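You operate a simulated robot arm through the tools that you are given. There is no shell and no other tool. Be economical: measure what you need, move in short steps, check, and stop when the job is done.

You are at the controls of a simulated two-armed robot. One attempt, no reset.

## Task
Take the checked cloth from the free end of the table and lay it out flat on the wall end of the table.
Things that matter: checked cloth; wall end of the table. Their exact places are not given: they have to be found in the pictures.

Only the result counts: the job must be done as asked and must still hold three seconds after the hand-in. Knocking over, shifting, dropping, spilling or breaking anything else fails it. Flat cloth is picked up by pressing the open fingertips on it (5 to 10 N) and closing them slowly along it; thin cloth reads only 2 to 8 mm in the jaws.

## Robot
Two 7-joint arms with two-finger parallel grippers on one trunk, on a base that drives. Base frame: it is fixed to the floor where the robot stands at the start and does not move with it; the origin is under the middle of the robot, x ahead of it, y to its left, z up; the surface under the hand at the start is at about z = 0.76. Lengths are in m, angles in rad, forces in N, time in s.
The left shoulder is at the start at [0.111, 0.174, 1.082], the right one opposite. With the tool pointing down near the work surface each hand reaches from about 0.32 to 0.74 m from the robot's upright axis, wherever it stands, measured 20 degrees to its own side. Places, roughly: wall end of the table [0.6, -1.3, 0.8]. Payload 3.6 kg a hand.
Tool frame (each hand has its own): the origin (TCP) lies between the finger pads and is the grasp point; the fingertips stand 0.03 m ahead of it; z points along the fingers, y is the line along which they close. Largest opening 0.11 m; finger width 0.02, thickness 0.01; the body of the gripper, 0.048 by 0.112 m, starts 0.055 m behind the TCP.
Orientation is that of the tool frame in the base frame, as [roll, pitch, yaw] about the fixed x, y, z axes, in that order (R = Rz(yaw) Ry(pitch) Rx(roll)). With the fingers straight down and closing along the base's y, the tool's x points along the base's -x, its y along +y and its z along -z.

## Interface
- The arms move only by the tool move_arm. It takes "left_steps", "right_steps" or both (then of equal length, played together; a hand with none holds still); each is a list of rows, each a list of 7 numbers: the shift along the base's x, y, z in units of 100 mm (1.0 is 100 mm), then the turn, a rotation vector about the base's x, y, z in units of 60 degrees (1.0 is 60 degrees), then the closure in counts, from 0 (fully open) to 255 (shut). In form: [[x, y, z, wx, wy, wz, grip], ...]. A call has 1 to 10 rows; each row is the pose to reach, as a shift and turn from the pose commanded when the call began. A call with a number of a shift or a turn outside -1 to 1 is refused whole. Each row takes 0.2 s and may step no farther than 0.05 m and 0.15 rad from the row before; otherwise, or with a gripper value out of range, the whole call is refused. Where a pose cannot be reached the arm comes as near as it can. A force on the tool above 40 N (or 10 N above the force at the start of the call, whichever is more), or a blocked arm, ends the call early, and 0.2 s more pass. Each finger travels about 0.153 m/s and halts on what it meets, pressing with about 29 N; the grip force reading is that of the motor and also rises with nothing between the fingers. The clock runs only during rows and for 0.2 s after the last one: add rows that repeat a pose to give the fingers time. It gives the time, the measured TCP pose, the force on the tool (base axes), the opening and the grip force at its end, in the units of the frame above (readings bear some noise), with the torque about the TCP (base axes, N m) and any sound that the robot's microphone picked up.
- Cameras (640 x 400 px; columns grow to the right, rows downward): "scene" is now at [0.2044, 0.0211, 1.2352]; the picture's right is [0.27, -0.96, -0.00], its down [-0.71, -0.20, -0.68] and it looks along [0.65, 0.18, -0.74] (base axes); focal length 241 px, centre (320, 200). "left" rides on the left gripper at [0.072, -0.017, -0.103] in its tool frame; the picture's right is [0.23, 0.97, 0.00], its down [-0.76, 0.18, -0.62] and it looks along [-0.61, 0.14, 0.78] (tool axes); focal length 222 px, centre (320, 200). "right" rides on the right gripper at [0.072, 0.017, -0.103] in its tool frame; the picture's right is [-0.23, 0.97, 0.00], its down [-0.76, -0.18, -0.62] and it looks along [-0.61, -0.14, 0.78] (tool axes); focal length 222 px, centre (320, 200).
- get_image(camera): a new picture of that camera. The clock stands still meanwhile.
- raise_lower(by): slides the trunk up (or, below 0, down) by that many m; the arms and the scene camera ride with it, the base frame stays. It gives what a move gives, with no picture.
- drive_base(legs): drives the robot by 1 to 6 legs, each [ahead, left, turn to the left] in m, m and rad, along the robot's own axes; the way and the turn of a leg run together, so that a leg with both is an arc; at most 1.5 m and 3.142 rad a leg. The arms and the cameras ride along, it lands a little off, and it stops where it bumps. It gives what a move gives.
- pan_tilt(pan, tilt): turns the head with the scene camera to pan (to the left, within 1.501 rad either way) and tilt (down, from -0.506 to 1.204), counted from straight ahead of the robot. It gives what a move gives.
- point_at(camera, pixels): for up to 12 pixels [column, row] of the newest picture of that camera ("zoom" is the newest enlarged one), the place [x, y, z] in the base frame of the surface seen there, good to about 0.002 m. The clock stands still meanwhile.
- zoom(camera, box): a new picture of the part [left, top, right, bottom] of that camera's present view, enlarged. The clock stands still meanwhile.
- sign_off(): hands the job in; it is judged then, once.

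Go step by step. Measure first, check grasps and placings, and put right what went wrong. The budget is 80 turns and 78 pictures, counting those below and the enlarged ones. Unless the task says otherwise, let go and move clear before handing in, and close with one line.

The tools are called after "Call:" as a command line: name --argument value ..., lists and objects as JSON in quotes. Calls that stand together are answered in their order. move_arm: Moves the arms, as the interface text tells. Its arguments: {"type":"object","properties":{"left_steps":{"type":"array","items":{"type":"array","items":{"type":"number"}}},"right_steps":{"type":"array","items":{"type":"array","items":{"type":"number"}}}},"required":[]} The other tools are called the same way: raise_lower (by) slides the trunk up or down; drive_base (legs) drives the base; pan_tilt (pan, tilt) turns the head that bears the scene camera; get_image (camera) takes a picture; point_at (camera, pixels) gives the place of the surface under pixels of a picture; zoom (camera, box) takes an enlarged picture of a part of a camera's view; sign_off () hands the job in.

At the start:

```text
clock: 0.0
left_ee_pos: [0.4665, 0.2827, 0.9994]
left_ee_rot: [-3.141, -0.001, 3.141]
left_wrist_force: [0.1, -0.3, 0.3]
left_torque: [0.02, 0.03, -0.01]
left_grip_width: 0.1101
left_grip_force: 0.0
right_ee_pos: [0.4268, -0.146, 0.9985]
right_ee_rot: [3.141, -0.001, -3.141]
right_wrist_force: [-0.5, 0.3, 0.7]
right_torque: [-0.03, -0.02, 0.05]
right_grip_width: 0.11
right_grip_force: 0.1
trunk travel left (down, up): [-0.2, 0.563]
robot x, y, heading: [-0.0003, 0.0012, 0.007]
head pan, tilt: [0.271, 0.827]
```

scene: 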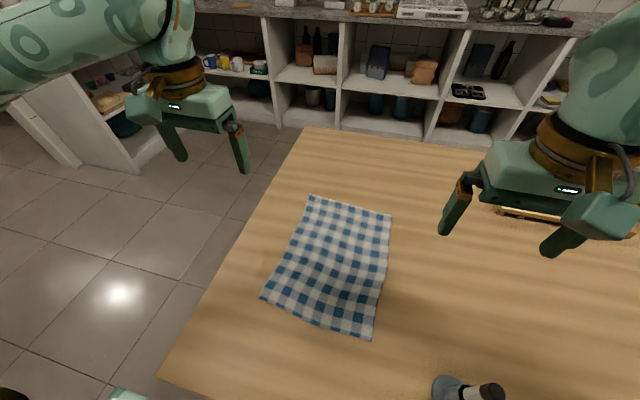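
right: 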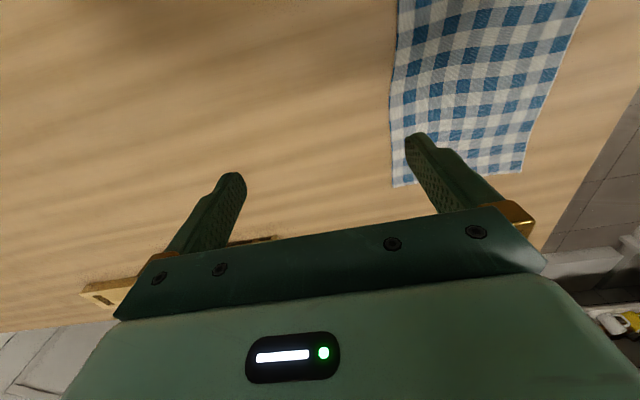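
left: 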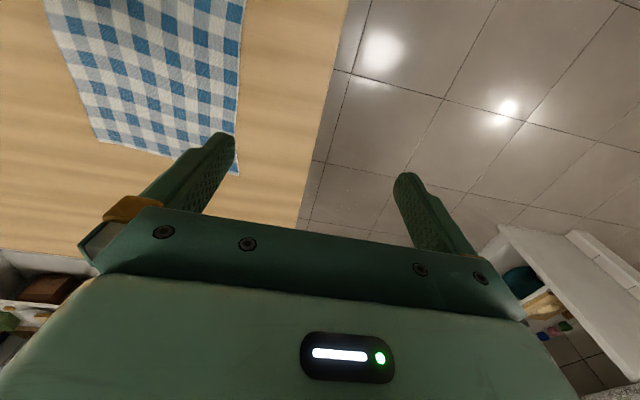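

The scene shows the cloth with corners near (310,196), (391,214), (371,340), (261,297). I measure these and the table edges, then look toward the wall end.

Call:
point_at --camera "scene" --pixels '[[311, 198], [390, 215], [371, 338], [263, 297], [335, 265], [305, 128], [160, 375], [470, 140], [450, 385], [490, 390], [220, 270], [400, 300]]'

Call:
pan_tilt --pan -1.1 --tilt 0.6

Call:
get_image --camera "scene"

```text
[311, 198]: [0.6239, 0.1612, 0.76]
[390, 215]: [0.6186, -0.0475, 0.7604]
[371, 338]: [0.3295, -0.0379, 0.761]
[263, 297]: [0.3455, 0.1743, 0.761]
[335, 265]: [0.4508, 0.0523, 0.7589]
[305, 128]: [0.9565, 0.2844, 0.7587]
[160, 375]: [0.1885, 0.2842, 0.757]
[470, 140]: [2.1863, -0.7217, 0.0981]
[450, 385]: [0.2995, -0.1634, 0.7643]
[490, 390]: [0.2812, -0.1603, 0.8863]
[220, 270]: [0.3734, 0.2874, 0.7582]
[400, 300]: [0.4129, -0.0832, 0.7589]
```

```text
clock: 1.5
left_ee_pos: [0.4661, 0.2836, 1.0004]
left_ee_rot: [3.14, -0.002, 3.141]
left_wrist_force: [0.3, 0.2, -0.5]
left_torque: [-0.05, 0.0, 0.0]
left_grip_width: 0.11
left_grip_force: 0.0
right_ee_pos: [0.4277, -0.146, 1.0001]
right_ee_rot: [3.141, 0.0, -3.14]
right_wrist_force: [-0.6, 0.0, -0.5]
right_torque: [0.01, -0.01, 0.01]
right_grip_width: 0.1098
right_grip_force: 0.0
trunk travel left (down, up): [-0.2, 0.563]
robot x, y, heading: [0.0011, -0.0002, 0.006]
head pan, tilt: [-1.1, 0.6]
```

```text
74 pictures are left
```

scene: 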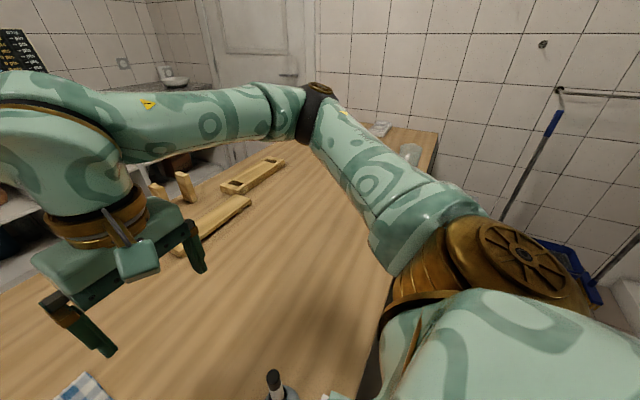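

The arm hides part of the wall end, but there are boards at (255,175) and (215,220), a bottle at (275,385) and some items near (410,150). I'll measure these, then look from another angle.

Call:
point_at --camera "scene" --pixels '[[285, 162], [225, 188], [248, 200], [180, 250], [185, 185], [410, 155], [378, 130], [436, 135], [275, 385], [435, 150], [325, 395], [330, 180]]'

Call:
pan_tilt --pan -0.7 --tilt 1.0

Call:
get_image --camera "scene"

Call:
zoom --camera "right" --box '[0, 0, 640, 400]'

```text
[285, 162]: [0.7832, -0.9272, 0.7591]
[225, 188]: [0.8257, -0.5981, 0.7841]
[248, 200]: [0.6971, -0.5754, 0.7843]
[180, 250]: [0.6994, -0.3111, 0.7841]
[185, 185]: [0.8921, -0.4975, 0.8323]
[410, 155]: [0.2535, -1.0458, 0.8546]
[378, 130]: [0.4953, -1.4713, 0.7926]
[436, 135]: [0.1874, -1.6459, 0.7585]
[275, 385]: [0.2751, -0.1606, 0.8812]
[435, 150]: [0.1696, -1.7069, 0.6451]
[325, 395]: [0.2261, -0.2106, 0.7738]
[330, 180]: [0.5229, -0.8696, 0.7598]
```

```text
clock: 2.4
left_ee_pos: [0.4665, 0.2823, 1.0008]
left_ee_rot: [-3.141, 0.0, 3.14]
left_wrist_force: [0.2, 0.2, 0.1]
left_torque: [0.0, 0.01, -0.01]
left_grip_width: 0.1101
left_grip_force: 0.1
right_ee_pos: [0.428, -0.1465, 0.9984]
right_ee_rot: [-3.141, 0.0, 3.141]
right_wrist_force: [0.0, -0.2, -0.4]
right_torque: [0.02, -0.01, 0.02]
right_grip_width: 0.11
right_grip_force: 0.0
trunk travel left (down, up): [-0.2, 0.563]
robot x, y, heading: [0.0027, 0.0007, -0.001]
head pan, tilt: [-0.7, 1.0]
```

```text
73 pictures are left
```

scene: 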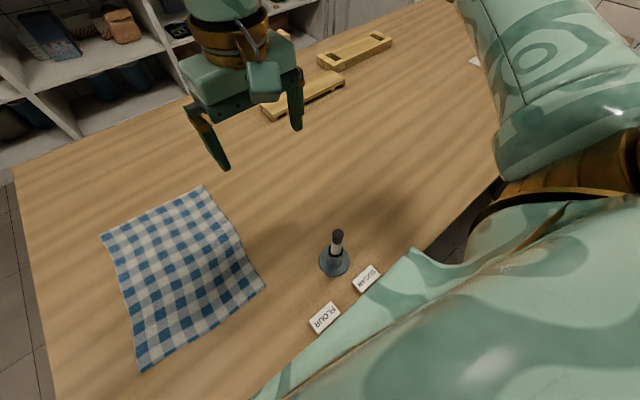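

```text
1.00 times, centred on (320, 200) of right (not enlarged: the box is as wide or as high as the picture)
```

zoom: 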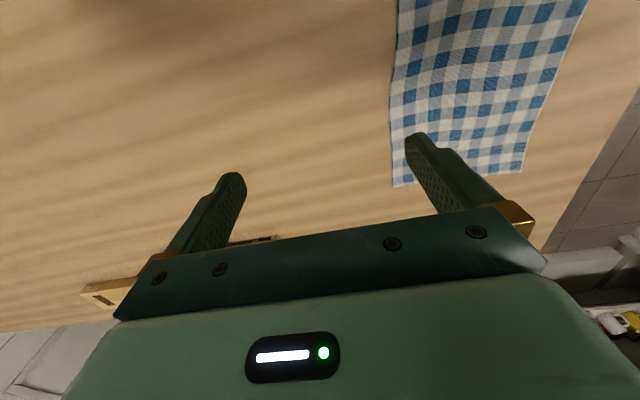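

Cloth corners are at about (0.624,0.161), (0.619,-0.048), (0.33,-0.038) and (0.346,0.174). I'll pinch its far edge near both corners with both hands, closing along x. First I centre the base on the cloth.

Call:
drive_base --legs '[[0, 0.055, 0]]'

Call:
move_arm --left_steps '[[0.1, -0.15, 0, 0, 0, -0.125, 150], [0.2, -0.3, 0, 0, 0, -0.25, 150], [0.3, -0.45, 0, 0, 0, -0.375, 150], [0.4, -0.6, 0, 0, 0, -0.5, 150], [0.5, -0.7, 0, 0, 0, -0.625, 150], [0.6, -0.8, 0, 0, 0, -0.75, 150]]' --right_steps '[[0.1, 0, 0, 0, 0, 0.125, 150], [0.2, 0, 0, 0, 0, 0.25, 150], [0.3, 0, 0, 0, 0, 0.375, 150], [0.4, 0, 0, 0, 0, 0.5, 150], [0.5, 0, 0, 0, 0, 0.625, 150], [0.6, 0, 0, 0, 0, 0.75, 150]]'

Call:
move_arm --left_steps '[[0.1, -0.15, -0.2, 0, 0, -0.125, 150], [0.2, -0.3, -0.4, 0, 0, -0.25, 150], [0.3, -0.45, -0.6, 0, 0, -0.375, 150], [0.4, -0.6, -0.8, 0, 0, -0.5, 150], [0.5, -0.7, -0.9, 0, 0, -0.625, 150], [0.5, -0.8, -1.0, 0, 0, -0.75, 150]]' --right_steps '[[0.1, 0.1, -0.2, 0, 0, 0.125, 150], [0.2, 0.2, -0.4, 0, 0, 0.25, 150], [0.4, 0.3, -0.6, 0, 0, 0.375, 150], [0.6, 0.4, -0.8, 0, 0, 0.5, 150], [0.8, 0.5, -0.9, 0, 0, 0.625, 150], [0.93, 0.5, -1.0, 0, 0, 0.75, 150]]'

Call:
pan_tilt --pan 0 --tilt 0.9

Call:
get_image --camera "scene"

```text
clock: 3.3
left_ee_pos: [0.4678, 0.3369, 1.0004]
left_ee_rot: [-3.14, 0.0, 3.141]
left_wrist_force: [0.4, 0.6, -0.2]
left_torque: [-0.01, 0.01, 0.01]
left_grip_width: 0.1101
left_grip_force: 0.1
right_ee_pos: [0.4258, -0.0913, 0.9991]
right_ee_rot: [-3.142, 0.0, 3.141]
right_wrist_force: [-0.1, 0.5, 0.0]
right_torque: [0.0, -0.02, 0.0]
right_grip_width: 0.11
right_grip_force: 0.0
trunk travel left (down, up): [-0.2, 0.563]
robot x, y, heading: [-0.0018, 0.0502, -0.003]
head pan, tilt: [-0.7, 1.0]
```

```text
clock: 4.7
left_ee_pos: [0.5245, 0.2543, 1.0016]
left_ee_rot: [3.14, 0.002, 2.355]
left_wrist_force: [-0.8, 0.1, 0.3]
left_torque: [0.01, -0.03, -0.01]
left_grip_width: 0.0454
left_grip_force: 0.0
right_ee_pos: [0.4465, -0.1188, 0.9863]
right_ee_rot: [-3.062, 0.014, -2.508]
right_wrist_force: [-0.6, -0.5, -0.8]
right_torque: [0.01, -0.02, -0.01]
right_grip_width: 0.0454
right_grip_force: 0.2
right hand out of reach, approached as far as the arm can: row 5, 6
trunk travel left (down, up): [-0.2, 0.563]
robot x, y, heading: [0.0005, 0.0503, -0.003]
head pan, tilt: [-0.7, 1.0]
```

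```text
clock: 6.1
left_ee_pos: [0.5775, 0.1754, 0.8982]
left_ee_rot: [-3.139, 0.0, 1.565]
left_wrist_force: [0.5, 0.1, 0.8]
left_torque: [0.06, -0.01, 0.05]
left_grip_width: 0.0455
left_grip_force: 0.0
right_ee_pos: [0.4585, -0.1127, 0.8653]
right_ee_rot: [-2.958, 0.085, -1.94]
right_wrist_force: [0.6, -0.5, 0.0]
right_torque: [0.01, -0.02, 0.0]
right_grip_width: 0.0454
right_grip_force: 0.0
right hand out of reach, approached as far as the arm can: row 1, 2, 3, 4, 5, 6
trunk travel left (down, up): [-0.2, 0.563]
robot x, y, heading: [0.0042, 0.0533, -0.001]
head pan, tilt: [-0.7, 1.0]
```

```text
clock: 7.2
left_ee_pos: [0.5779, 0.1768, 0.8997]
left_ee_rot: [-3.14, 0.001, 1.573]
left_wrist_force: [0.2, -0.6, 0.9]
left_torque: [-0.01, 0.04, 0.02]
left_grip_width: 0.0455
left_grip_force: 0.0
right_ee_pos: [0.458, -0.1109, 0.8663]
right_ee_rot: [-2.956, 0.085, -1.942]
right_wrist_force: [-0.4, 0.9, -0.5]
right_torque: [-0.04, -0.02, -0.02]
right_grip_width: 0.045
right_grip_force: 0.1
trunk travel left (down, up): [-0.2, 0.563]
robot x, y, heading: [0.0022, 0.0535, 0.002]
head pan, tilt: [0.0, 0.901]
```

```text
71 pictures are left
```

scene: 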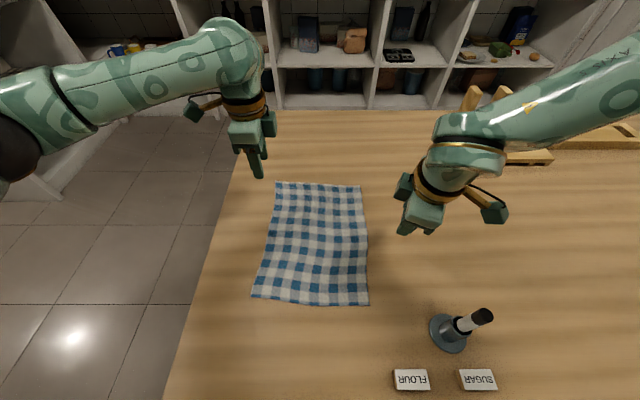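

The right arm hit a joint limit turning that way and ended up tilted at [-2.956,0.085,-1.942]. I'll straighten it, raise it, then turn it the other way in several calls.

Call:
move_arm --right_steps '[[-0.1, -0.1, 0.3, 0, 0.1, 0, 150], [-0.2, -0.2, 0.6, 0, 0.193, 0, 150], [-0.2, -0.2, 0.8, 0, 0.193, 0, 150]]'

Call:
move_arm --right_steps '[[0, 0, 0, 0, 0, -0.14, 150], [0, 0, 0, 0, 0, -0.28, 150], [0, 0, 0, 0, 0, -0.42, 150], [0, 0, 0, 0, 0, -0.56, 150], [0, 0, 0, 0, 0, -0.7, 150], [0, 0, 0, 0, 0, -0.84, 150], [0, 0, 0, 0, 0, -0.97, 150]]'

Call:
move_arm --right_steps '[[0, 0, 0, 0, 0, -0.14, 150], [0, 0, 0, 0, 0, -0.28, 150], [0, 0, 0, 0, 0, -0.42, 150], [0, 0, 0, 0, 0, -0.56, 150], [0, 0, 0, 0, 0, -0.7, 150], [0, 0, 0, 0, 0, -0.84, 150], [0, 0, 0, 0, 0, -0.97, 150]]'

```text
clock: 8.0
left_ee_pos: [0.5769, 0.1779, 0.8999]
left_ee_rot: [-3.141, 0.003, 1.572]
left_wrist_force: [0.6, -0.6, 0.5]
left_torque: [0.04, -0.01, 0.01]
left_grip_width: 0.0453
left_grip_force: 0.0
right_ee_pos: [0.3787, -0.1252, 0.8437]
right_ee_rot: [-3.141, 0.012, -1.953]
right_wrist_force: [0.6, 0.1, 0.4]
right_torque: [0.0, 0.0, 0.01]
right_grip_width: 0.0455
right_grip_force: 0.0
right hand out of reach, approached as far as the arm can: row 1, 2, 3
trunk travel left (down, up): [-0.2, 0.563]
robot x, y, heading: [-0.0015, 0.053, 0.001]
head pan, tilt: [0.0, 0.901]
```

```text
clock: 9.6
left_ee_pos: [0.5772, 0.177, 0.8993]
left_ee_rot: [-3.141, 0.0, 1.571]
left_wrist_force: [-0.4, 0.5, -0.7]
left_torque: [0.0, -0.02, 0.0]
left_grip_width: 0.0453
left_grip_force: 0.2
right_ee_pos: [0.3844, -0.1284, 0.8446]
right_ee_rot: [3.137, 0.01, -2.968]
right_wrist_force: [0.3, -0.4, -0.1]
right_torque: [0.01, -0.03, 0.0]
right_grip_width: 0.0454
right_grip_force: 0.0
trunk travel left (down, up): [-0.2, 0.563]
robot x, y, heading: [-0.0003, 0.0506, -0.001]
head pan, tilt: [0.0, 0.901]
```

```text
clock: 11.2
left_ee_pos: [0.5767, 0.1773, 0.8994]
left_ee_rot: [-3.14, 0.001, 1.571]
left_wrist_force: [0.3, -0.2, 0.3]
left_torque: [-0.03, -0.01, -0.01]
left_grip_width: 0.0454
left_grip_force: 0.1
right_ee_pos: [0.3865, -0.1272, 0.8445]
right_ee_rot: [3.139, 0.01, 2.3]
right_wrist_force: [0.0, 0.3, -0.1]
right_torque: [0.04, 0.0, -0.01]
right_grip_width: 0.0452
right_grip_force: 0.1
trunk travel left (down, up): [-0.2, 0.563]
robot x, y, heading: [-0.001, 0.0544, -0.003]
head pan, tilt: [0.0, 0.901]
```

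Turning this way works. I'll finish the turn and bring the right hand over its corner.

Call:
move_arm --right_steps '[[0, 0, 0.3, 0, 0, -0.12, 150], [0.1, 0.1, 0.55, 0, 0, -0.24, 150], [0.3, 0.3, 0.55, 0, 0, -0.36, 150], [0.5, 0.5, 0.55, 0, 0, -0.48, 150], [0.75, 0.7, 0.55, 0, 0, -0.6, 150], [0.95, 0.9, 0.55, 0, 0, -0.697, 150]]'

Call:
move_arm --left_steps '[[0, -0.15, -0.2, 0, 0, 0, 150], [0.02, -0.32, -0.5, 0, 0, 0, 150], [0.02, -0.32, -0.7, 0, 0, 0, 150]]' --right_steps '[[0.4, 0.1, -0.2, 0, 0, 0, 150], [0.8, 0.1, -0.5, 0, 0, 0, 150], [0.98, 0.1, -0.7, 0, 0, 0, 150]]'

Call:
get_image --camera "scene"

Call:
get_image --camera "right"

Call:
get_image --camera "left"

```text
clock: 12.6
left_ee_pos: [0.5759, 0.1772, 0.8998]
left_ee_rot: [-3.141, 0.0, 1.572]
left_wrist_force: [-0.2, 0.4, -0.1]
left_torque: [0.06, -0.02, 0.0]
left_grip_width: 0.0455
left_grip_force: 0.2
right_ee_pos: [0.4801, -0.0357, 0.9]
right_ee_rot: [3.14, 0.01, 1.569]
right_wrist_force: [0.5, -0.7, -0.5]
right_torque: [0.0, 0.0, 0.0]
right_grip_width: 0.0454
right_grip_force: 0.0
trunk travel left (down, up): [-0.2, 0.563]
robot x, y, heading: [-0.0024, 0.0549, 0.007]
head pan, tilt: [0.0, 0.901]
```

```text
clock: 13.4
left_ee_pos: [0.5812, 0.1475, 0.8307]
left_ee_rot: [-3.14, 0.0, 1.572]
left_wrist_force: [0.9, 0.6, -0.6]
left_torque: [-0.04, 0.02, 0.01]
left_grip_width: 0.0451
left_grip_force: 0.0
right_ee_pos: [0.5782, -0.0282, 0.8312]
right_ee_rot: [3.14, 0.009, 1.572]
right_wrist_force: [0.1, -0.4, -0.2]
right_torque: [0.02, -0.02, 0.01]
right_grip_width: 0.0452
right_grip_force: 0.1
trunk travel left (down, up): [-0.2, 0.563]
robot x, y, heading: [-0.0012, 0.0536, -0.003]
head pan, tilt: [0.0, 0.901]
```

```text
70 pictures are left
```

scene: 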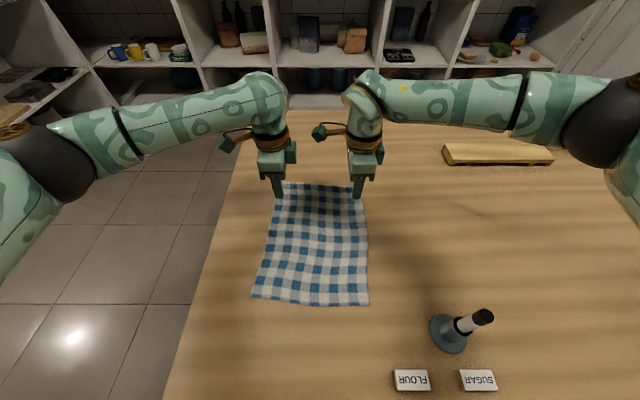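

```text
69 pictures are left
```

right: 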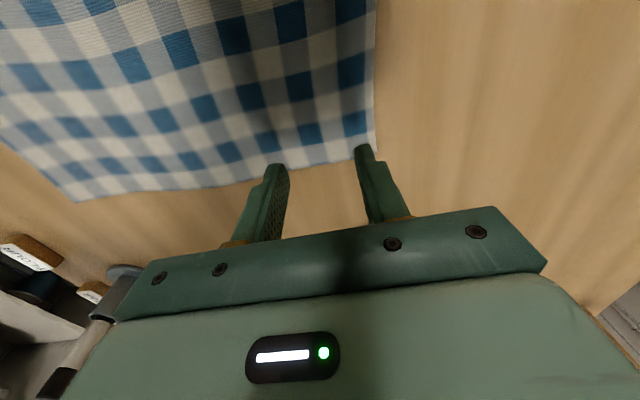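

```text
68 pictures are left
```

left: 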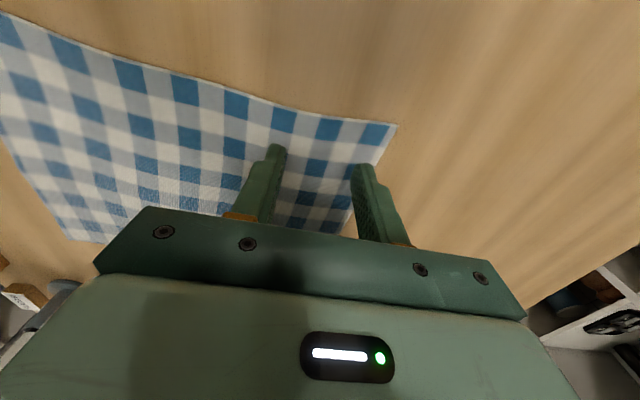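

Both hands hover about 40 mm over the cloth. I'll measure the corners against the fingers in the wrist views before pressing.

Call:
point_at --camera "right" --pixels '[[375, 153], [375, 20], [260, 180], [275, 165], [365, 146]]'

Call:
point_at --camera "left" --pixels '[[395, 126], [270, 105], [345, 225], [277, 145], [365, 165]]'

```text
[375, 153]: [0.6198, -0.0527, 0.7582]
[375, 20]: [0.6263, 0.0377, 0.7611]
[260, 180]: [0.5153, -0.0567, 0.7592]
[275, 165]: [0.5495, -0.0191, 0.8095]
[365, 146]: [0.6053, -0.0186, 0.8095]
```

```text
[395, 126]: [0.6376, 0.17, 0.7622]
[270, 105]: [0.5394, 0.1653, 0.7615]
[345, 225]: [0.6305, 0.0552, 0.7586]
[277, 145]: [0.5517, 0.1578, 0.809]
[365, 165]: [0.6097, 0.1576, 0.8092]
```

Fingers are well placed; left needs about 12 mm more in x (corner at 0.638). Lowering to contact.

Call:
move_arm --left_steps '[[0.12, 0, -0.2, 0, 0, 0, 150], [0.12, 0, -0.35, 0, 0, 0, 150], [0.12, 0, -0.41, 0, 0, 0, 150], [0.12, 0, -0.43, 0, 0, 0, 150]]' --right_steps '[[0.02, 0, -0.2, 0, 0, 0, 150], [0.02, 0, -0.35, 0, 0, 0, 150], [0.02, 0, -0.41, 0, 0, 0, 150], [0.02, 0, -0.43, 0, 0, 0, 150]]'

```text
clock: 14.4
left_ee_pos: [0.5898, 0.1442, 0.792]
left_ee_rot: [3.135, 0.002, 1.57]
left_wrist_force: [3.5, 0.4, 11.6]
left_torque: [0.1, 0.15, -0.04]
left_grip_width: 0.0442
left_grip_force: 0.2
right_ee_pos: [0.5794, -0.027, 0.7918]
right_ee_rot: [3.13, 0.007, 1.572]
right_wrist_force: [-0.4, -0.5, 33.9]
right_torque: [-0.02, 0.95, 0.01]
right_grip_width: 0.0454
right_grip_force: 0.4
trunk travel left (down, up): [-0.2, 0.563]
robot x, y, heading: [-0.0002, 0.0555, -0.004]
head pan, tilt: [0.0, 0.901]
```

Contact: left 11.6 N, right 34 N. I'll ease both, the right one more.

Call:
move_arm --left_steps '[[0, 0, 0.005, 0, 0, 0, 150], [0, 0, 0.01, 0, 0, 0, 150]]' --right_steps '[[0, 0, 0.015, 0, 0, 0, 150], [0, 0, 0.025, 0, 0, 0, 150]]'

```text
clock: 15.0
left_ee_pos: [0.5902, 0.1442, 0.7918]
left_ee_rot: [3.136, 0.003, 1.573]
left_wrist_force: [4.4, 0.6, 21.6]
left_torque: [0.08, 0.28, -0.03]
left_grip_width: 0.0435
left_grip_force: 0.0
right_ee_pos: [0.5791, -0.0279, 0.7911]
right_ee_rot: [3.135, 0.011, 1.574]
right_wrist_force: [3.7, 3.1, 31.0]
right_torque: [0.18, 0.54, -0.09]
right_grip_width: 0.0442
right_grip_force: 0.0
trunk travel left (down, up): [-0.2, 0.563]
robot x, y, heading: [0.0011, 0.0547, 0.001]
head pan, tilt: [0.0, 0.901]
```

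Still 22 and 31 N, so I raise both further.

Call:
move_arm --left_steps '[[0, 0, 0.01, 0, 0, 0, 150], [0, 0, 0.015, 0, 0, 0, 150], [0, 0, 0.015, 0, 0, 0, 150]]' --right_steps '[[0, 0, 0.015, 0, 0, 0, 150], [0, 0, 0.025, 0, 0, 0, 150], [0, 0, 0.025, 0, 0, 0, 150]]'

```text
clock: 15.8
left_ee_pos: [0.5896, 0.1447, 0.792]
left_ee_rot: [3.137, 0.001, 1.571]
left_wrist_force: [3.4, 3.0, 28.5]
left_torque: [0.16, 0.31, -0.04]
left_grip_width: 0.0435
left_grip_force: 0.0
right_ee_pos: [0.5793, -0.0273, 0.7912]
right_ee_rot: [3.137, 0.012, 1.572]
right_wrist_force: [3.4, 1.4, 14.1]
right_torque: [0.06, 0.01, 0.03]
right_grip_width: 0.0448
right_grip_force: 0.1
trunk travel left (down, up): [-0.2, 0.563]
robot x, y, heading: [-0.0007, 0.0544, 0.003]
head pan, tilt: [0.0, 0.901]
```

Call:
move_arm --left_steps '[[0, 0, 0.015, 0, 0, 0, 150], [0, 0, 0.02, 0, 0, 0, 150], [0, 0, 0.02, 0, 0, 0, 150]]' --right_steps '[[0, 0, 0.005, 0, 0, 0, 150], [0, 0, 0.005, 0, 0, 0, 150], [0, 0, 0.005, 0, 0, 0, 150]]'

```text
clock: 16.6
left_ee_pos: [0.5901, 0.1432, 0.7919]
left_ee_rot: [3.141, -0.001, 1.569]
left_wrist_force: [-2.1, 3.9, 19.0]
left_torque: [0.19, -0.06, 0.02]
left_grip_width: 0.0445
left_grip_force: 0.0
right_ee_pos: [0.578, -0.0268, 0.7916]
right_ee_rot: [3.14, 0.012, 1.571]
right_wrist_force: [-0.3, -1.2, 4.4]
right_torque: [-0.05, -0.02, -0.04]
right_grip_width: 0.0449
right_grip_force: 0.0
trunk travel left (down, up): [-0.2, 0.563]
robot x, y, heading: [-0.0044, 0.0536, 0.002]
head pan, tilt: [0.0, 0.901]
```

Right is at 4.4 N, left at 19 N. I ease the left by 1 mm while starting to close both slowly.

Call:
move_arm --left_steps '[[0, 0, 0.008, 0, 0, 0, 150], [0, 0, 0.008, 0, 0, 0, 158], [0, 0, 0.008, 0, 0, 0, 166], [0, 0, 0.008, 0, 0, 0, 174], [0, 0, 0.008, 0, 0, 0, 182], [0, 0, 0.008, 0, 0, 0, 190]]' --right_steps '[[0, 0, -0.003, 0, 0, 0, 150], [0, 0, -0.003, 0, 0, 0, 158], [0, 0, -0.003, 0, 0, 0, 166], [0, 0, -0.003, 0, 0, 0, 174], [0, 0, -0.003, 0, 0, 0, 182], [0, 0, -0.003, 0, 0, 0, 190]]'

Call:
get_image --camera "left"

Call:
get_image --camera "right"

```text
clock: 18.0
left_ee_pos: [0.5916, 0.1439, 0.7924]
left_ee_rot: [-3.142, 0.001, 1.569]
left_wrist_force: [-0.2, 0.0, -0.5]
left_torque: [0.01, 0.01, 0.01]
left_grip_width: 0.0282
left_grip_force: 0.0
right_ee_pos: [0.5795, -0.0275, 0.7917]
right_ee_rot: [3.138, 0.012, 1.571]
right_wrist_force: [-0.5, -0.1, 8.8]
right_torque: [0.01, -0.07, 0.03]
right_grip_width: 0.0274
right_grip_force: 0.1
trunk travel left (down, up): [-0.2, 0.563]
robot x, y, heading: [0.0037, 0.0557, -0.003]
head pan, tilt: [0.0, 0.901]
```

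```text
67 pictures are left
```

left: 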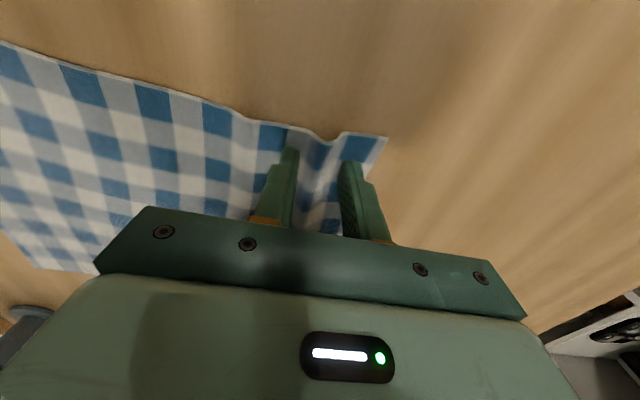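

```text
66 pictures are left
```

right: 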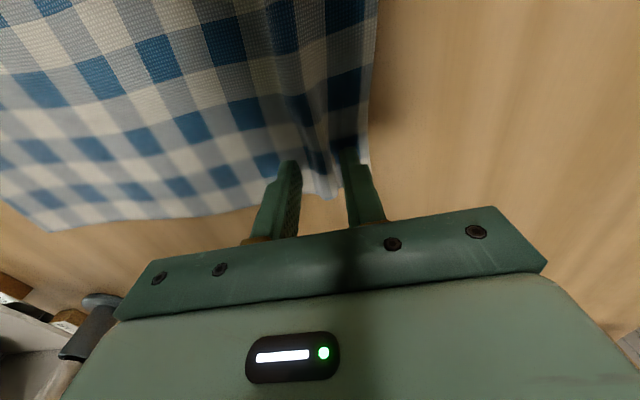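

Ridges are forming in both (left at (315,140), right at (315,180)). Left needs a little pressure again (-0.6 mm), then I close on.

Call:
move_arm --left_steps '[[0, 0, -0.008, 0, 0, 0, 190], [0, 0, -0.008, 0, 0, 0, 198], [0, 0, -0.008, 0, 0, 0, 206], [0, 0, -0.008, 0, 0, 0, 214], [0, 0, -0.008, 0, 0, 0, 222], [0, 0, -0.008, 0, 0, 0, 230]]' --right_steps '[[0, 0, 0, 0, 0, 0, 190], [0, 0, 0, 0, 0, 0, 198], [0, 0, 0, 0, 0, 0, 206], [0, 0, 0, 0, 0, 0, 214], [0, 0, 0, 0, 0, 0, 222], [0, 0, 0, 0, 0, 0, 230]]'

Call:
get_image --camera "left"

Call:
get_image --camera "right"

```text
clock: 19.4
left_ee_pos: [0.5898, 0.1436, 0.7926]
left_ee_rot: [-3.141, 0.001, 1.571]
left_wrist_force: [-0.4, -0.4, 0.5]
left_torque: [0.02, 0.04, 0.01]
left_grip_width: 0.0111
left_grip_force: 0.1
right_ee_pos: [0.5793, -0.0278, 0.7919]
right_ee_rot: [3.138, 0.012, 1.573]
right_wrist_force: [-0.6, -0.7, 9.9]
right_torque: [0.02, -0.05, 0.0]
right_grip_width: 0.0097
right_grip_force: 0.1
trunk travel left (down, up): [-0.2, 0.563]
robot x, y, heading: [-0.0014, 0.0513, 0.002]
head pan, tilt: [0.0, 0.901]
```

```text
65 pictures are left
```

left: 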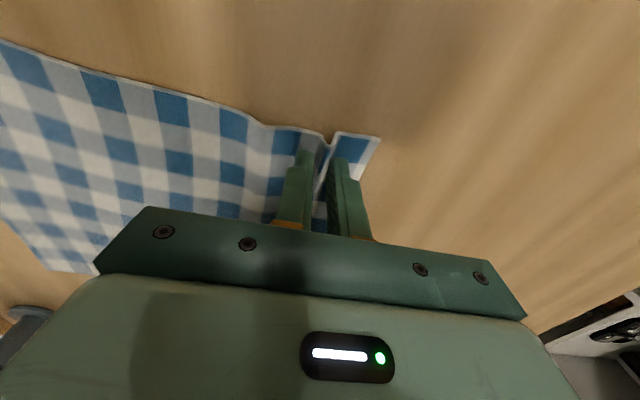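

```text
64 pictures are left
```

right: 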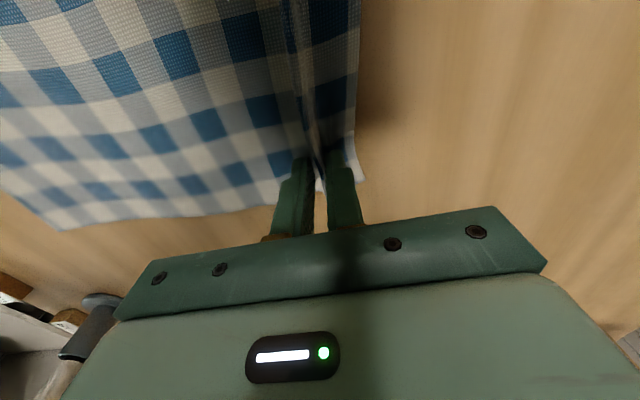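

Both have a ridge between the fingers. I close fully with slight downward help on the left, then lift a little.

Call:
move_arm --left_steps '[[0, 0, -0.006, 0, 0, 0, 236], [0, 0, -0.006, 0, 0, 0, 243], [0, 0, -0.006, 0, 0, 0, 250], [0, 0, -0.006, 0, 0, 0, 255], [0, 0, -0.006, 0, 0, 0, 255], [0, 0, -0.006, 0, 0, 0, 255]]' --right_steps '[[0, 0, 0, 0, 0, 0, 236], [0, 0, 0, 0, 0, 0, 243], [0, 0, 0, 0, 0, 0, 250], [0, 0, 0, 0, 0, 0, 255], [0, 0, 0, 0, 0, 0, 255], [0, 0, 0, 0, 0, 0, 255]]'

Call:
move_arm --left_steps '[[0, 0, 0.1, 0, 0, 0, 255], [0, 0, 0.25, 0, 0, 0, 255], [0, 0, 0.4, 0, 0, 0, 255], [0, 0, 0.6, 0, 0, 0, 255], [0, 0, 0.8, 0, 0, 0, 255]]' --right_steps '[[0, 0, 0.1, 0, 0, 0, 255], [0, 0, 0.25, 0, 0, 0, 255], [0, 0, 0.4, 0, 0, 0, 255], [0, 0, 0.6, 0, 0, 0, 255], [0, 0, 0.8, 0, 0, 0, 255]]'

Call:
get_image --camera "scene"

```text
clock: 20.8
left_ee_pos: [0.5918, 0.1426, 0.7917]
left_ee_rot: [-3.14, -0.002, 1.57]
left_wrist_force: [0.1, -0.5, 3.3]
left_torque: [0.01, -0.03, -0.01]
left_grip_width: 0.0023
left_grip_force: 28.9
right_ee_pos: [0.5795, -0.0268, 0.7913]
right_ee_rot: [3.14, 0.012, 1.571]
right_wrist_force: [0.9, 0.7, 8.2]
right_torque: [0.05, -0.07, -0.01]
right_grip_width: 0.0023
right_grip_force: 28.7
trunk travel left (down, up): [-0.2, 0.563]
robot x, y, heading: [-0.0017, 0.0547, -0.004]
head pan, tilt: [0.0, 0.901]
```

```text
clock: 22.0
left_ee_pos: [0.5892, 0.1427, 0.869]
left_ee_rot: [3.14, 0.001, 1.568]
left_wrist_force: [0.1, -0.9, 0.1]
left_torque: [-0.04, 0.02, 0.01]
left_grip_width: 0.0022
left_grip_force: 29.0
right_ee_pos: [0.5788, -0.028, 0.8711]
right_ee_rot: [3.14, 0.009, 1.572]
right_wrist_force: [-0.9, -0.3, -0.4]
right_torque: [0.01, -0.01, 0.01]
right_grip_width: 0.002
right_grip_force: 29.2
trunk travel left (down, up): [-0.2, 0.563]
robot x, y, heading: [-0.0012, 0.0524, 0.001]
head pan, tilt: [0.0, 0.901]
```

```text
63 pictures are left
```

scene: 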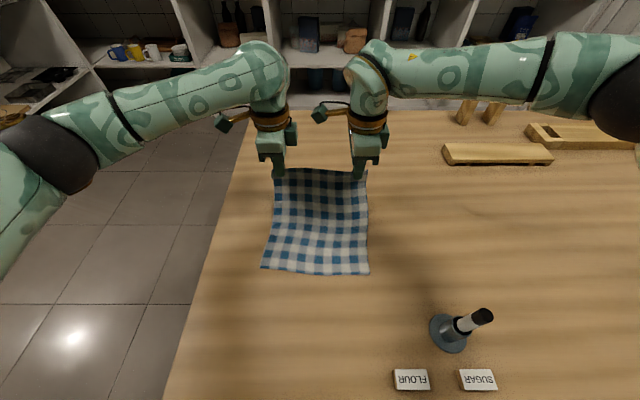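

Both corners are held and the cloth is rising. I raise the trunk so the hanging cloth clears everything, then look toward the wall end.

Call:
raise_lower --by 0.45

Call:
pan_tilt --pan -1.2 --tilt 0.7

Call:
get_image --camera "scene"

```text
refused: 0.45 is not a number from -0.4 to 0.4
```

```text
clock: 23.4
left_ee_pos: [0.5893, 0.1435, 0.8681]
left_ee_rot: [-3.139, 0.0, 1.572]
left_wrist_force: [0.0, 0.4, 0.0]
left_torque: [0.02, -0.01, 0.01]
left_grip_width: 0.0023
left_grip_force: 29.1
right_ee_pos: [0.5806, -0.0283, 0.8709]
right_ee_rot: [3.14, 0.01, 1.573]
right_wrist_force: [-0.7, 0.5, 0.5]
right_torque: [-0.01, 0.02, 0.01]
right_grip_width: 0.0021
right_grip_force: 29.1
trunk travel left (down, up): [-0.2, 0.563]
robot x, y, heading: [-0.0006, 0.0516, -0.001]
head pan, tilt: [-1.201, 0.7]
```

```text
62 pictures are left
```

scene: 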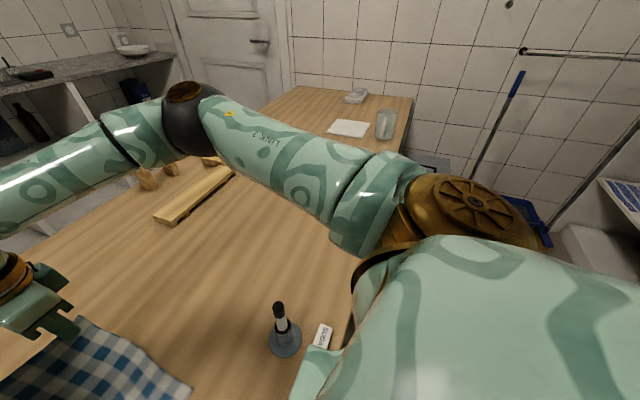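

The wall end bears a white sheet (348,128), a small dish (357,96) and a glass (386,122). I measure these and the dustpan on the floor.

Call:
point_at --camera "scene" --pixels '[[340, 120], [370, 123], [328, 132], [363, 137], [348, 100], [366, 100], [386, 137], [396, 115], [530, 235], [300, 86], [411, 100], [475, 165]]'

Call:
raise_lower --by 0.4

Call:
get_image --camera "scene"

```text
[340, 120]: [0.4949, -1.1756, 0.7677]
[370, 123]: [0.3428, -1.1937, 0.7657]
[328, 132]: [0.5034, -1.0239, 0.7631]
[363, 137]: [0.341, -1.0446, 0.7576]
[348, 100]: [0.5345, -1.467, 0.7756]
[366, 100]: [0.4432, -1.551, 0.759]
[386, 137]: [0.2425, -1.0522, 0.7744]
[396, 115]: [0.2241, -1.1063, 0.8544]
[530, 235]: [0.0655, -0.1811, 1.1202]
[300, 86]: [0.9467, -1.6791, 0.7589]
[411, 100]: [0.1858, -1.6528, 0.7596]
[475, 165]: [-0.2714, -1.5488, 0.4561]
```

```text
clock: 27.2
left_ee_pos: [0.5903, 0.1448, 1.2714]
left_ee_rot: [-3.139, -0.001, 1.571]
left_wrist_force: [-1.2, -0.4, -0.7]
left_torque: [0.0, 0.01, 0.01]
left_grip_width: 0.0023
left_grip_force: 28.9
right_ee_pos: [0.5807, -0.0275, 1.2703]
right_ee_rot: [3.14, 0.012, 1.569]
right_wrist_force: [-0.1, 0.0, -0.8]
right_torque: [0.02, -0.06, -0.05]
right_grip_width: 0.0024
right_grip_force: 29.2
trunk travel left (down, up): [-0.6, 0.163]
robot x, y, heading: [-0.0004, 0.0517, 0.001]
head pan, tilt: [-1.201, 0.7]
```

```text
61 pictures are left
```

scene: 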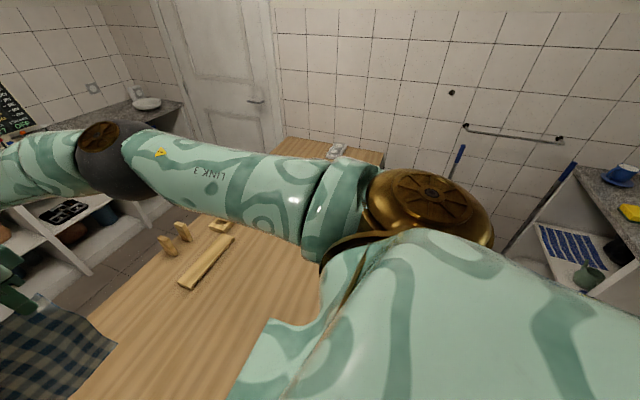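

The free space at the wall end is roughly x 0.53–0.93, y −1.2…−1.45, between the sheet and the dish. The wall is near y −1.69, so I check how far the right arm reaches sideways and look down at the gap between robot and table.

Call:
point_at --camera "scene" --pixels '[[100, 160], [140, 135], [225, 160], [290, 165], [340, 190], [430, 180], [485, 220], [330, 270], [400, 60], [335, 150], [440, 180], [215, 205]]'

Call:
pan_tilt --pan 0 --tilt 1.2

Call:
get_image --camera "scene"

```text
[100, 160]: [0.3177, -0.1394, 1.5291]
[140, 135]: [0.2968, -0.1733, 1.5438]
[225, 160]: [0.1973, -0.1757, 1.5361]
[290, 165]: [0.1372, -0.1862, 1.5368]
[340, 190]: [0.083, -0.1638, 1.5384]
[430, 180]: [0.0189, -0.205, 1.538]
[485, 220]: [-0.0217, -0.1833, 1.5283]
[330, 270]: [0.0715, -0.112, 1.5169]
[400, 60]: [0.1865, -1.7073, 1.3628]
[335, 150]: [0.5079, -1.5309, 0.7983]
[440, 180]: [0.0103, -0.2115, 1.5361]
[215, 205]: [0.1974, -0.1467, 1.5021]
```

```text
clock: 28.6
left_ee_pos: [0.5897, 0.1446, 1.2706]
left_ee_rot: [3.141, 0.001, 1.571]
left_wrist_force: [0.8, -1.3, -0.3]
left_torque: [-0.02, -0.02, 0.01]
left_grip_width: 0.0025
left_grip_force: 29.1
right_ee_pos: [0.5812, -0.0274, 1.2712]
right_ee_rot: [3.139, 0.011, 1.572]
right_wrist_force: [-0.6, 0.4, 0.9]
right_torque: [0.03, 0.0, 0.05]
right_grip_width: 0.0021
right_grip_force: 28.9
trunk travel left (down, up): [-0.6, 0.163]
robot x, y, heading: [-0.0009, 0.0499, 0.001]
head pan, tilt: [0.0, 1.201]
```

```text
60 pictures are left
```

scene: 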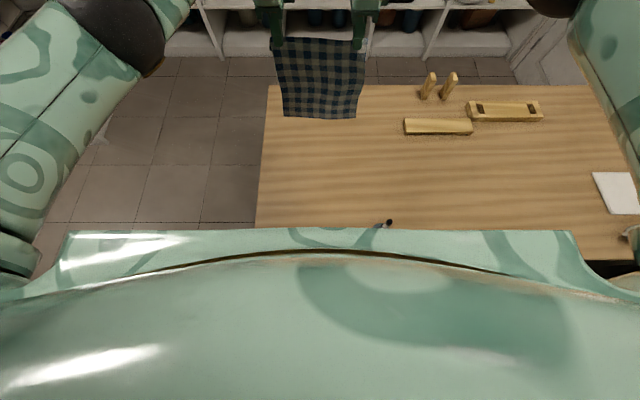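

Call:
point_at --camera "scene" --pixels '[[130, 30], [70, 60], [40, 40], [10, 150], [555, 8], [600, 60], [630, 120], [320, 240], [320, 232], [150, 236], [10, 270], [600, 185]]'

Call:
pan_tilt --pan -1.5 --tilt 0.9

Call:
get_image --camera "scene"

```text
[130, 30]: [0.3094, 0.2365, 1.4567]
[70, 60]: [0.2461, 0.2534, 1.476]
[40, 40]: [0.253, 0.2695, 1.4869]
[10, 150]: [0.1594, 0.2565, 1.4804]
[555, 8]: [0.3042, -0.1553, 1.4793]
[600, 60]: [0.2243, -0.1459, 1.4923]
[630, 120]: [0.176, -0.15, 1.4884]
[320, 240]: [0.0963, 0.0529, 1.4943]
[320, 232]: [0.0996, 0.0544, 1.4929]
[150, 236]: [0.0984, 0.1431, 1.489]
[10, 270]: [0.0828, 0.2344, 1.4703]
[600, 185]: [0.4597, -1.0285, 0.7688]
```

```text
clock: 30.2
left_ee_pos: [0.5913, 0.1449, 1.2711]
left_ee_rot: [-3.139, 0.001, 1.571]
left_wrist_force: [-0.4, -0.8, 0.0]
left_torque: [0.0, -0.03, 0.04]
left_grip_width: 0.0025
left_grip_force: 29.3
right_ee_pos: [0.5815, -0.0271, 1.2702]
right_ee_rot: [3.141, 0.011, 1.571]
right_wrist_force: [1.2, -0.7, 0.2]
right_torque: [-0.04, 0.0, 0.01]
right_grip_width: 0.002
right_grip_force: 29.1
trunk travel left (down, up): [-0.6, 0.163]
robot x, y, heading: [-0.0006, 0.0527, -0.001]
head pan, tilt: [-1.499, 0.901]
```

```text
59 pictures are left
```

scene: 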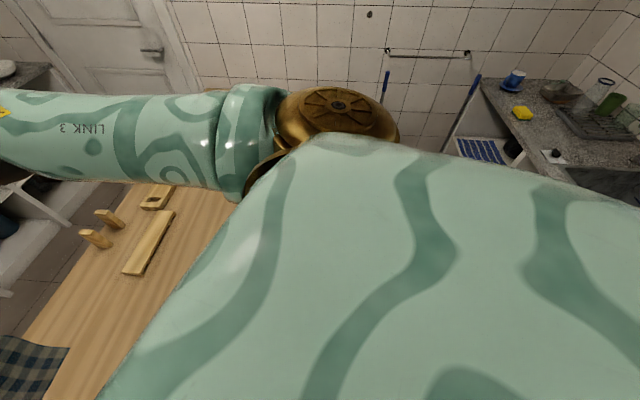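

Call:
point_at --camera "scene" --pixels '[[485, 82], [460, 145], [500, 158], [470, 105], [385, 80], [448, 135], [575, 180], [430, 145]]'

Call:
drive_base --legs '[[0, -0.75, 0]]'

Call:
get_image --camera "scene"

```text
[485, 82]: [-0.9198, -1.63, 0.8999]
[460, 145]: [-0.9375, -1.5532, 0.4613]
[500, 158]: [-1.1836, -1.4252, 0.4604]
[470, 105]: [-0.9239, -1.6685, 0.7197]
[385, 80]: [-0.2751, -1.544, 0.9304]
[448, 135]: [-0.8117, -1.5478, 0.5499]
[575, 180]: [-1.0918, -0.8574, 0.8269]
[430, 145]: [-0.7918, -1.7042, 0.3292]
```

```text
clock: 34.3
left_ee_pos: [0.5968, -0.5967, 1.2718]
left_ee_rot: [-3.141, 0.0, 1.593]
left_wrist_force: [-0.8, -0.2, -0.1]
left_torque: [-0.01, 0.01, 0.0]
left_grip_width: 0.0021
left_grip_force: 28.9
right_ee_pos: [0.5913, -0.7691, 1.2712]
right_ee_rot: [3.142, 0.009, 1.593]
right_wrist_force: [-0.7, 0.3, -0.5]
right_torque: [-0.01, -0.04, 0.0]
right_grip_width: 0.0024
right_grip_force: 29.1
trunk travel left (down, up): [-0.6, 0.163]
robot x, y, heading: [0.0024, -0.6974, 0.024]
head pan, tilt: [-1.499, 0.901]
```

```text
58 pictures are left
```

scene: 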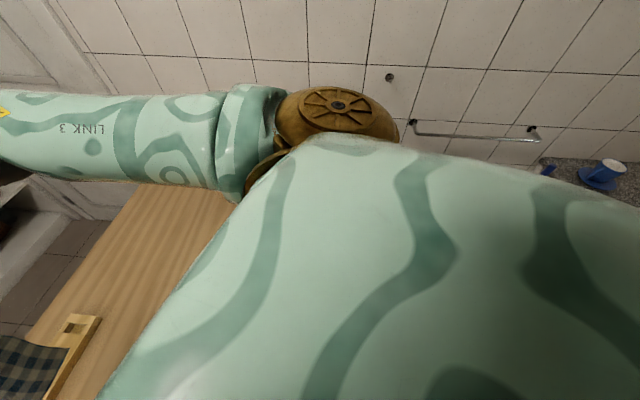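

Holding, heading drifted 0.024. I continue 0.42 m right and correct the heading, then look at the target.

Call:
drive_base --legs '[[0, -0.42, -0.024]]'

Call:
pan_tilt --pan -0.2 --tilt 1.1

Call:
get_image --camera "scene"

```text
clock: 36.9
left_ee_pos: [0.6096, -1.0218, 1.2706]
left_ee_rot: [-3.14, 0.002, 1.523]
left_wrist_force: [0.5, 0.0, 0.5]
left_torque: [-0.01, -0.01, 0.04]
left_grip_width: 0.0023
left_grip_force: 29.0
right_ee_pos: [0.5918, -1.1925, 1.2701]
right_ee_rot: [3.141, 0.012, 1.525]
right_wrist_force: [0.2, -0.1, -0.1]
right_torque: [-0.04, 0.0, -0.01]
right_grip_width: 0.0021
right_grip_force: 29.4
trunk travel left (down, up): [-0.6, 0.163]
robot x, y, heading: [0.0146, -1.0844, -0.049]
head pan, tilt: [-1.499, 0.901]
stopped in leg 1: the robot was blocked; the commanded pose is now the measured one
```

```text
clock: 38.4
left_ee_pos: [0.6089, -1.0238, 1.2727]
left_ee_rot: [-3.14, 0.001, 1.525]
left_wrist_force: [-0.6, -0.1, -1.1]
left_torque: [0.02, -0.01, 0.04]
left_grip_width: 0.0024
left_grip_force: 29.1
right_ee_pos: [0.5909, -1.1948, 1.2709]
right_ee_rot: [3.138, 0.011, 1.527]
right_wrist_force: [0.1, -0.1, -0.1]
right_torque: [-0.04, -0.03, -0.01]
right_grip_width: 0.0017
right_grip_force: 29.1
trunk travel left (down, up): [-0.6, 0.163]
robot x, y, heading: [0.0158, -1.0855, -0.05]
head pan, tilt: [-0.201, 1.1]
```

```text
57 pictures are left
```

scene: 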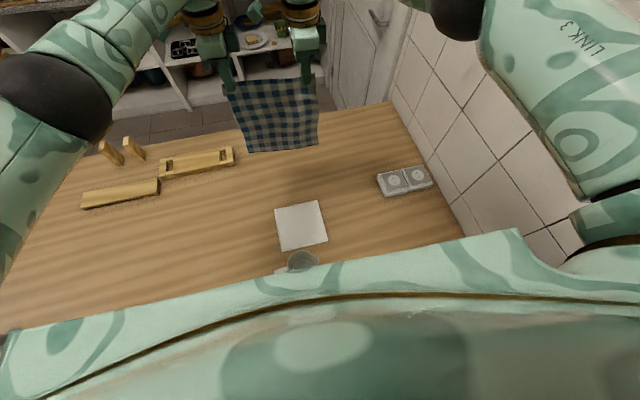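

The drive was stopped at y = −1.085 by something on the right; on the table all looks undisturbed. I look to the right-rear (broom near (−0.27,−1.55)) to see what blocks.

Call:
point_at --camera "scene" --pixels '[[277, 208], [320, 202], [327, 240], [283, 252], [378, 178], [428, 168], [434, 186], [384, 196], [234, 165], [302, 262], [388, 103], [455, 225]]'

Call:
pan_tilt --pan -1.5 --tilt 0.6

Call:
get_image --camera "scene"

```text
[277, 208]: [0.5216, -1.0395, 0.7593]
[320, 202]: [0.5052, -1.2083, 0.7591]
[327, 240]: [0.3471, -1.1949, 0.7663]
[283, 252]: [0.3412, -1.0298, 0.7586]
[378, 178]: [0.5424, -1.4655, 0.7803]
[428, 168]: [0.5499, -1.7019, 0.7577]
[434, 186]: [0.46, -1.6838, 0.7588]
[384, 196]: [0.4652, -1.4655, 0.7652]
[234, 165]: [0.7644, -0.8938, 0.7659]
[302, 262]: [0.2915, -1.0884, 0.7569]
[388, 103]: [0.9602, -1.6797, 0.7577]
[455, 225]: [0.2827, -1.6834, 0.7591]
```

```text
clock: 39.9
left_ee_pos: [0.6092, -1.0224, 1.2716]
left_ee_rot: [-3.141, 0.001, 1.523]
left_wrist_force: [0.1, -0.2, -0.2]
left_torque: [0.0, 0.01, 0.03]
left_grip_width: 0.0025
left_grip_force: 29.1
right_ee_pos: [0.5907, -1.1953, 1.2718]
right_ee_rot: [3.14, 0.01, 1.524]
right_wrist_force: [1.0, 0.2, -0.2]
right_torque: [0.0, -0.03, -0.01]
right_grip_width: 0.0025
right_grip_force: 28.9
trunk travel left (down, up): [-0.6, 0.163]
robot x, y, heading: [0.0132, -1.0877, -0.041]
head pan, tilt: [-1.499, 0.6]
```

```text
56 pictures are left
```

scene: 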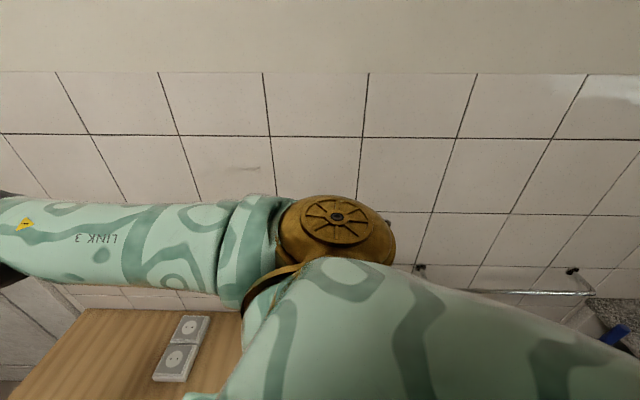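

The blocking thing is hidden behind the shoulder. The space I want is x 0.535–0.83, y −1.14…−1.36 (sheet ends at x 0.52, socket box starts at y −1.465), so I need to stand about 0.12 m farther ahead. I back off a little to the left, straighten, and ease ahead.

Call:
drive_base --legs '[[0, 0.04, 0.042], [0.06, 0, 0]]'

```text
clock: 41.3
left_ee_pos: [0.6693, -0.9597, 1.2701]
left_ee_rot: [-3.139, 0.0, 1.565]
left_wrist_force: [0.0, -0.1, -0.4]
left_torque: [0.03, 0.04, -0.01]
left_grip_width: 0.0025
left_grip_force: 29.0
right_ee_pos: [0.6576, -1.1308, 1.2704]
right_ee_rot: [3.139, 0.01, 1.563]
right_wrist_force: [-0.1, 0.2, 1.1]
right_torque: [0.04, -0.01, 0.02]
right_grip_width: 0.0019
right_grip_force: 28.6
trunk travel left (down, up): [-0.6, 0.163]
robot x, y, heading: [0.0799, -1.0443, -0.007]
head pan, tilt: [-1.499, 0.6]
```

Moved ahead to x = 0.08 without bumping. I sidle 0.03 m right, then raise the hands and bring them back and right so that the hanging cloth is over its start line.

Call:
drive_base --legs '[[0, -0.03, 0.007]]'

Call:
move_arm --left_steps '[[-0.2, -0.2, 0.3, 0, 0, 0, 255], [-0.4, -0.4, 0.5, 0, 0, 0, 255], [-0.6, -0.6, 0.7, 0, 0, 0, 255], [-0.8, -0.8, 0.8, 0, 0, 0, 255], [-0.9, -0.95, 0.9, 0, 0, 0, 255], [-0.95, -1.0, 1.0, 0, 0, 0, 255]]' --right_steps '[[-0.2, -0.2, 0.3, 0, 0, 0, 255], [-0.4, -0.4, 0.5, 0, 0, 0, 255], [-0.6, -0.6, 0.7, 0, 0, 0, 255], [-0.8, -0.8, 0.8, 0, 0, 0, 255], [-0.9, -0.95, 0.9, 0, 0, 0, 255], [-0.95, -1.0, 1.0, 0, 0, 0, 255]]'

```text
clock: 42.1
left_ee_pos: [0.6671, -0.9805, 1.2701]
left_ee_rot: [-3.14, 0.004, 1.575]
left_wrist_force: [0.2, 0.6, -0.2]
left_torque: [-0.06, -0.01, -0.01]
left_grip_width: 0.0023
left_grip_force: 29.1
right_ee_pos: [0.6584, -1.1546, 1.2706]
right_ee_rot: [3.14, 0.014, 1.573]
right_wrist_force: [-0.2, 0.6, 0.1]
right_torque: [-0.05, -0.03, -0.02]
right_grip_width: 0.002
right_grip_force: 28.9
trunk travel left (down, up): [-0.6, 0.163]
robot x, y, heading: [0.0782, -1.0756, -0.001]
head pan, tilt: [-1.499, 0.6]
```

```text
clock: 43.5
left_ee_pos: [0.5721, -1.0852, 1.3692]
left_ee_rot: [-3.14, 0.0, 1.575]
left_wrist_force: [-0.6, -0.6, -0.4]
left_torque: [0.0, -0.03, 0.02]
left_grip_width: 0.0023
left_grip_force: 29.4
right_ee_pos: [0.5625, -1.2559, 1.3701]
right_ee_rot: [3.14, 0.011, 1.575]
right_wrist_force: [0.2, -0.1, 0.9]
right_torque: [-0.02, -0.03, 0.01]
right_grip_width: 0.0021
right_grip_force: 29.2
trunk travel left (down, up): [-0.6, 0.163]
robot x, y, heading: [0.0792, -1.0763, -0.002]
head pan, tilt: [-1.499, 0.6]
```

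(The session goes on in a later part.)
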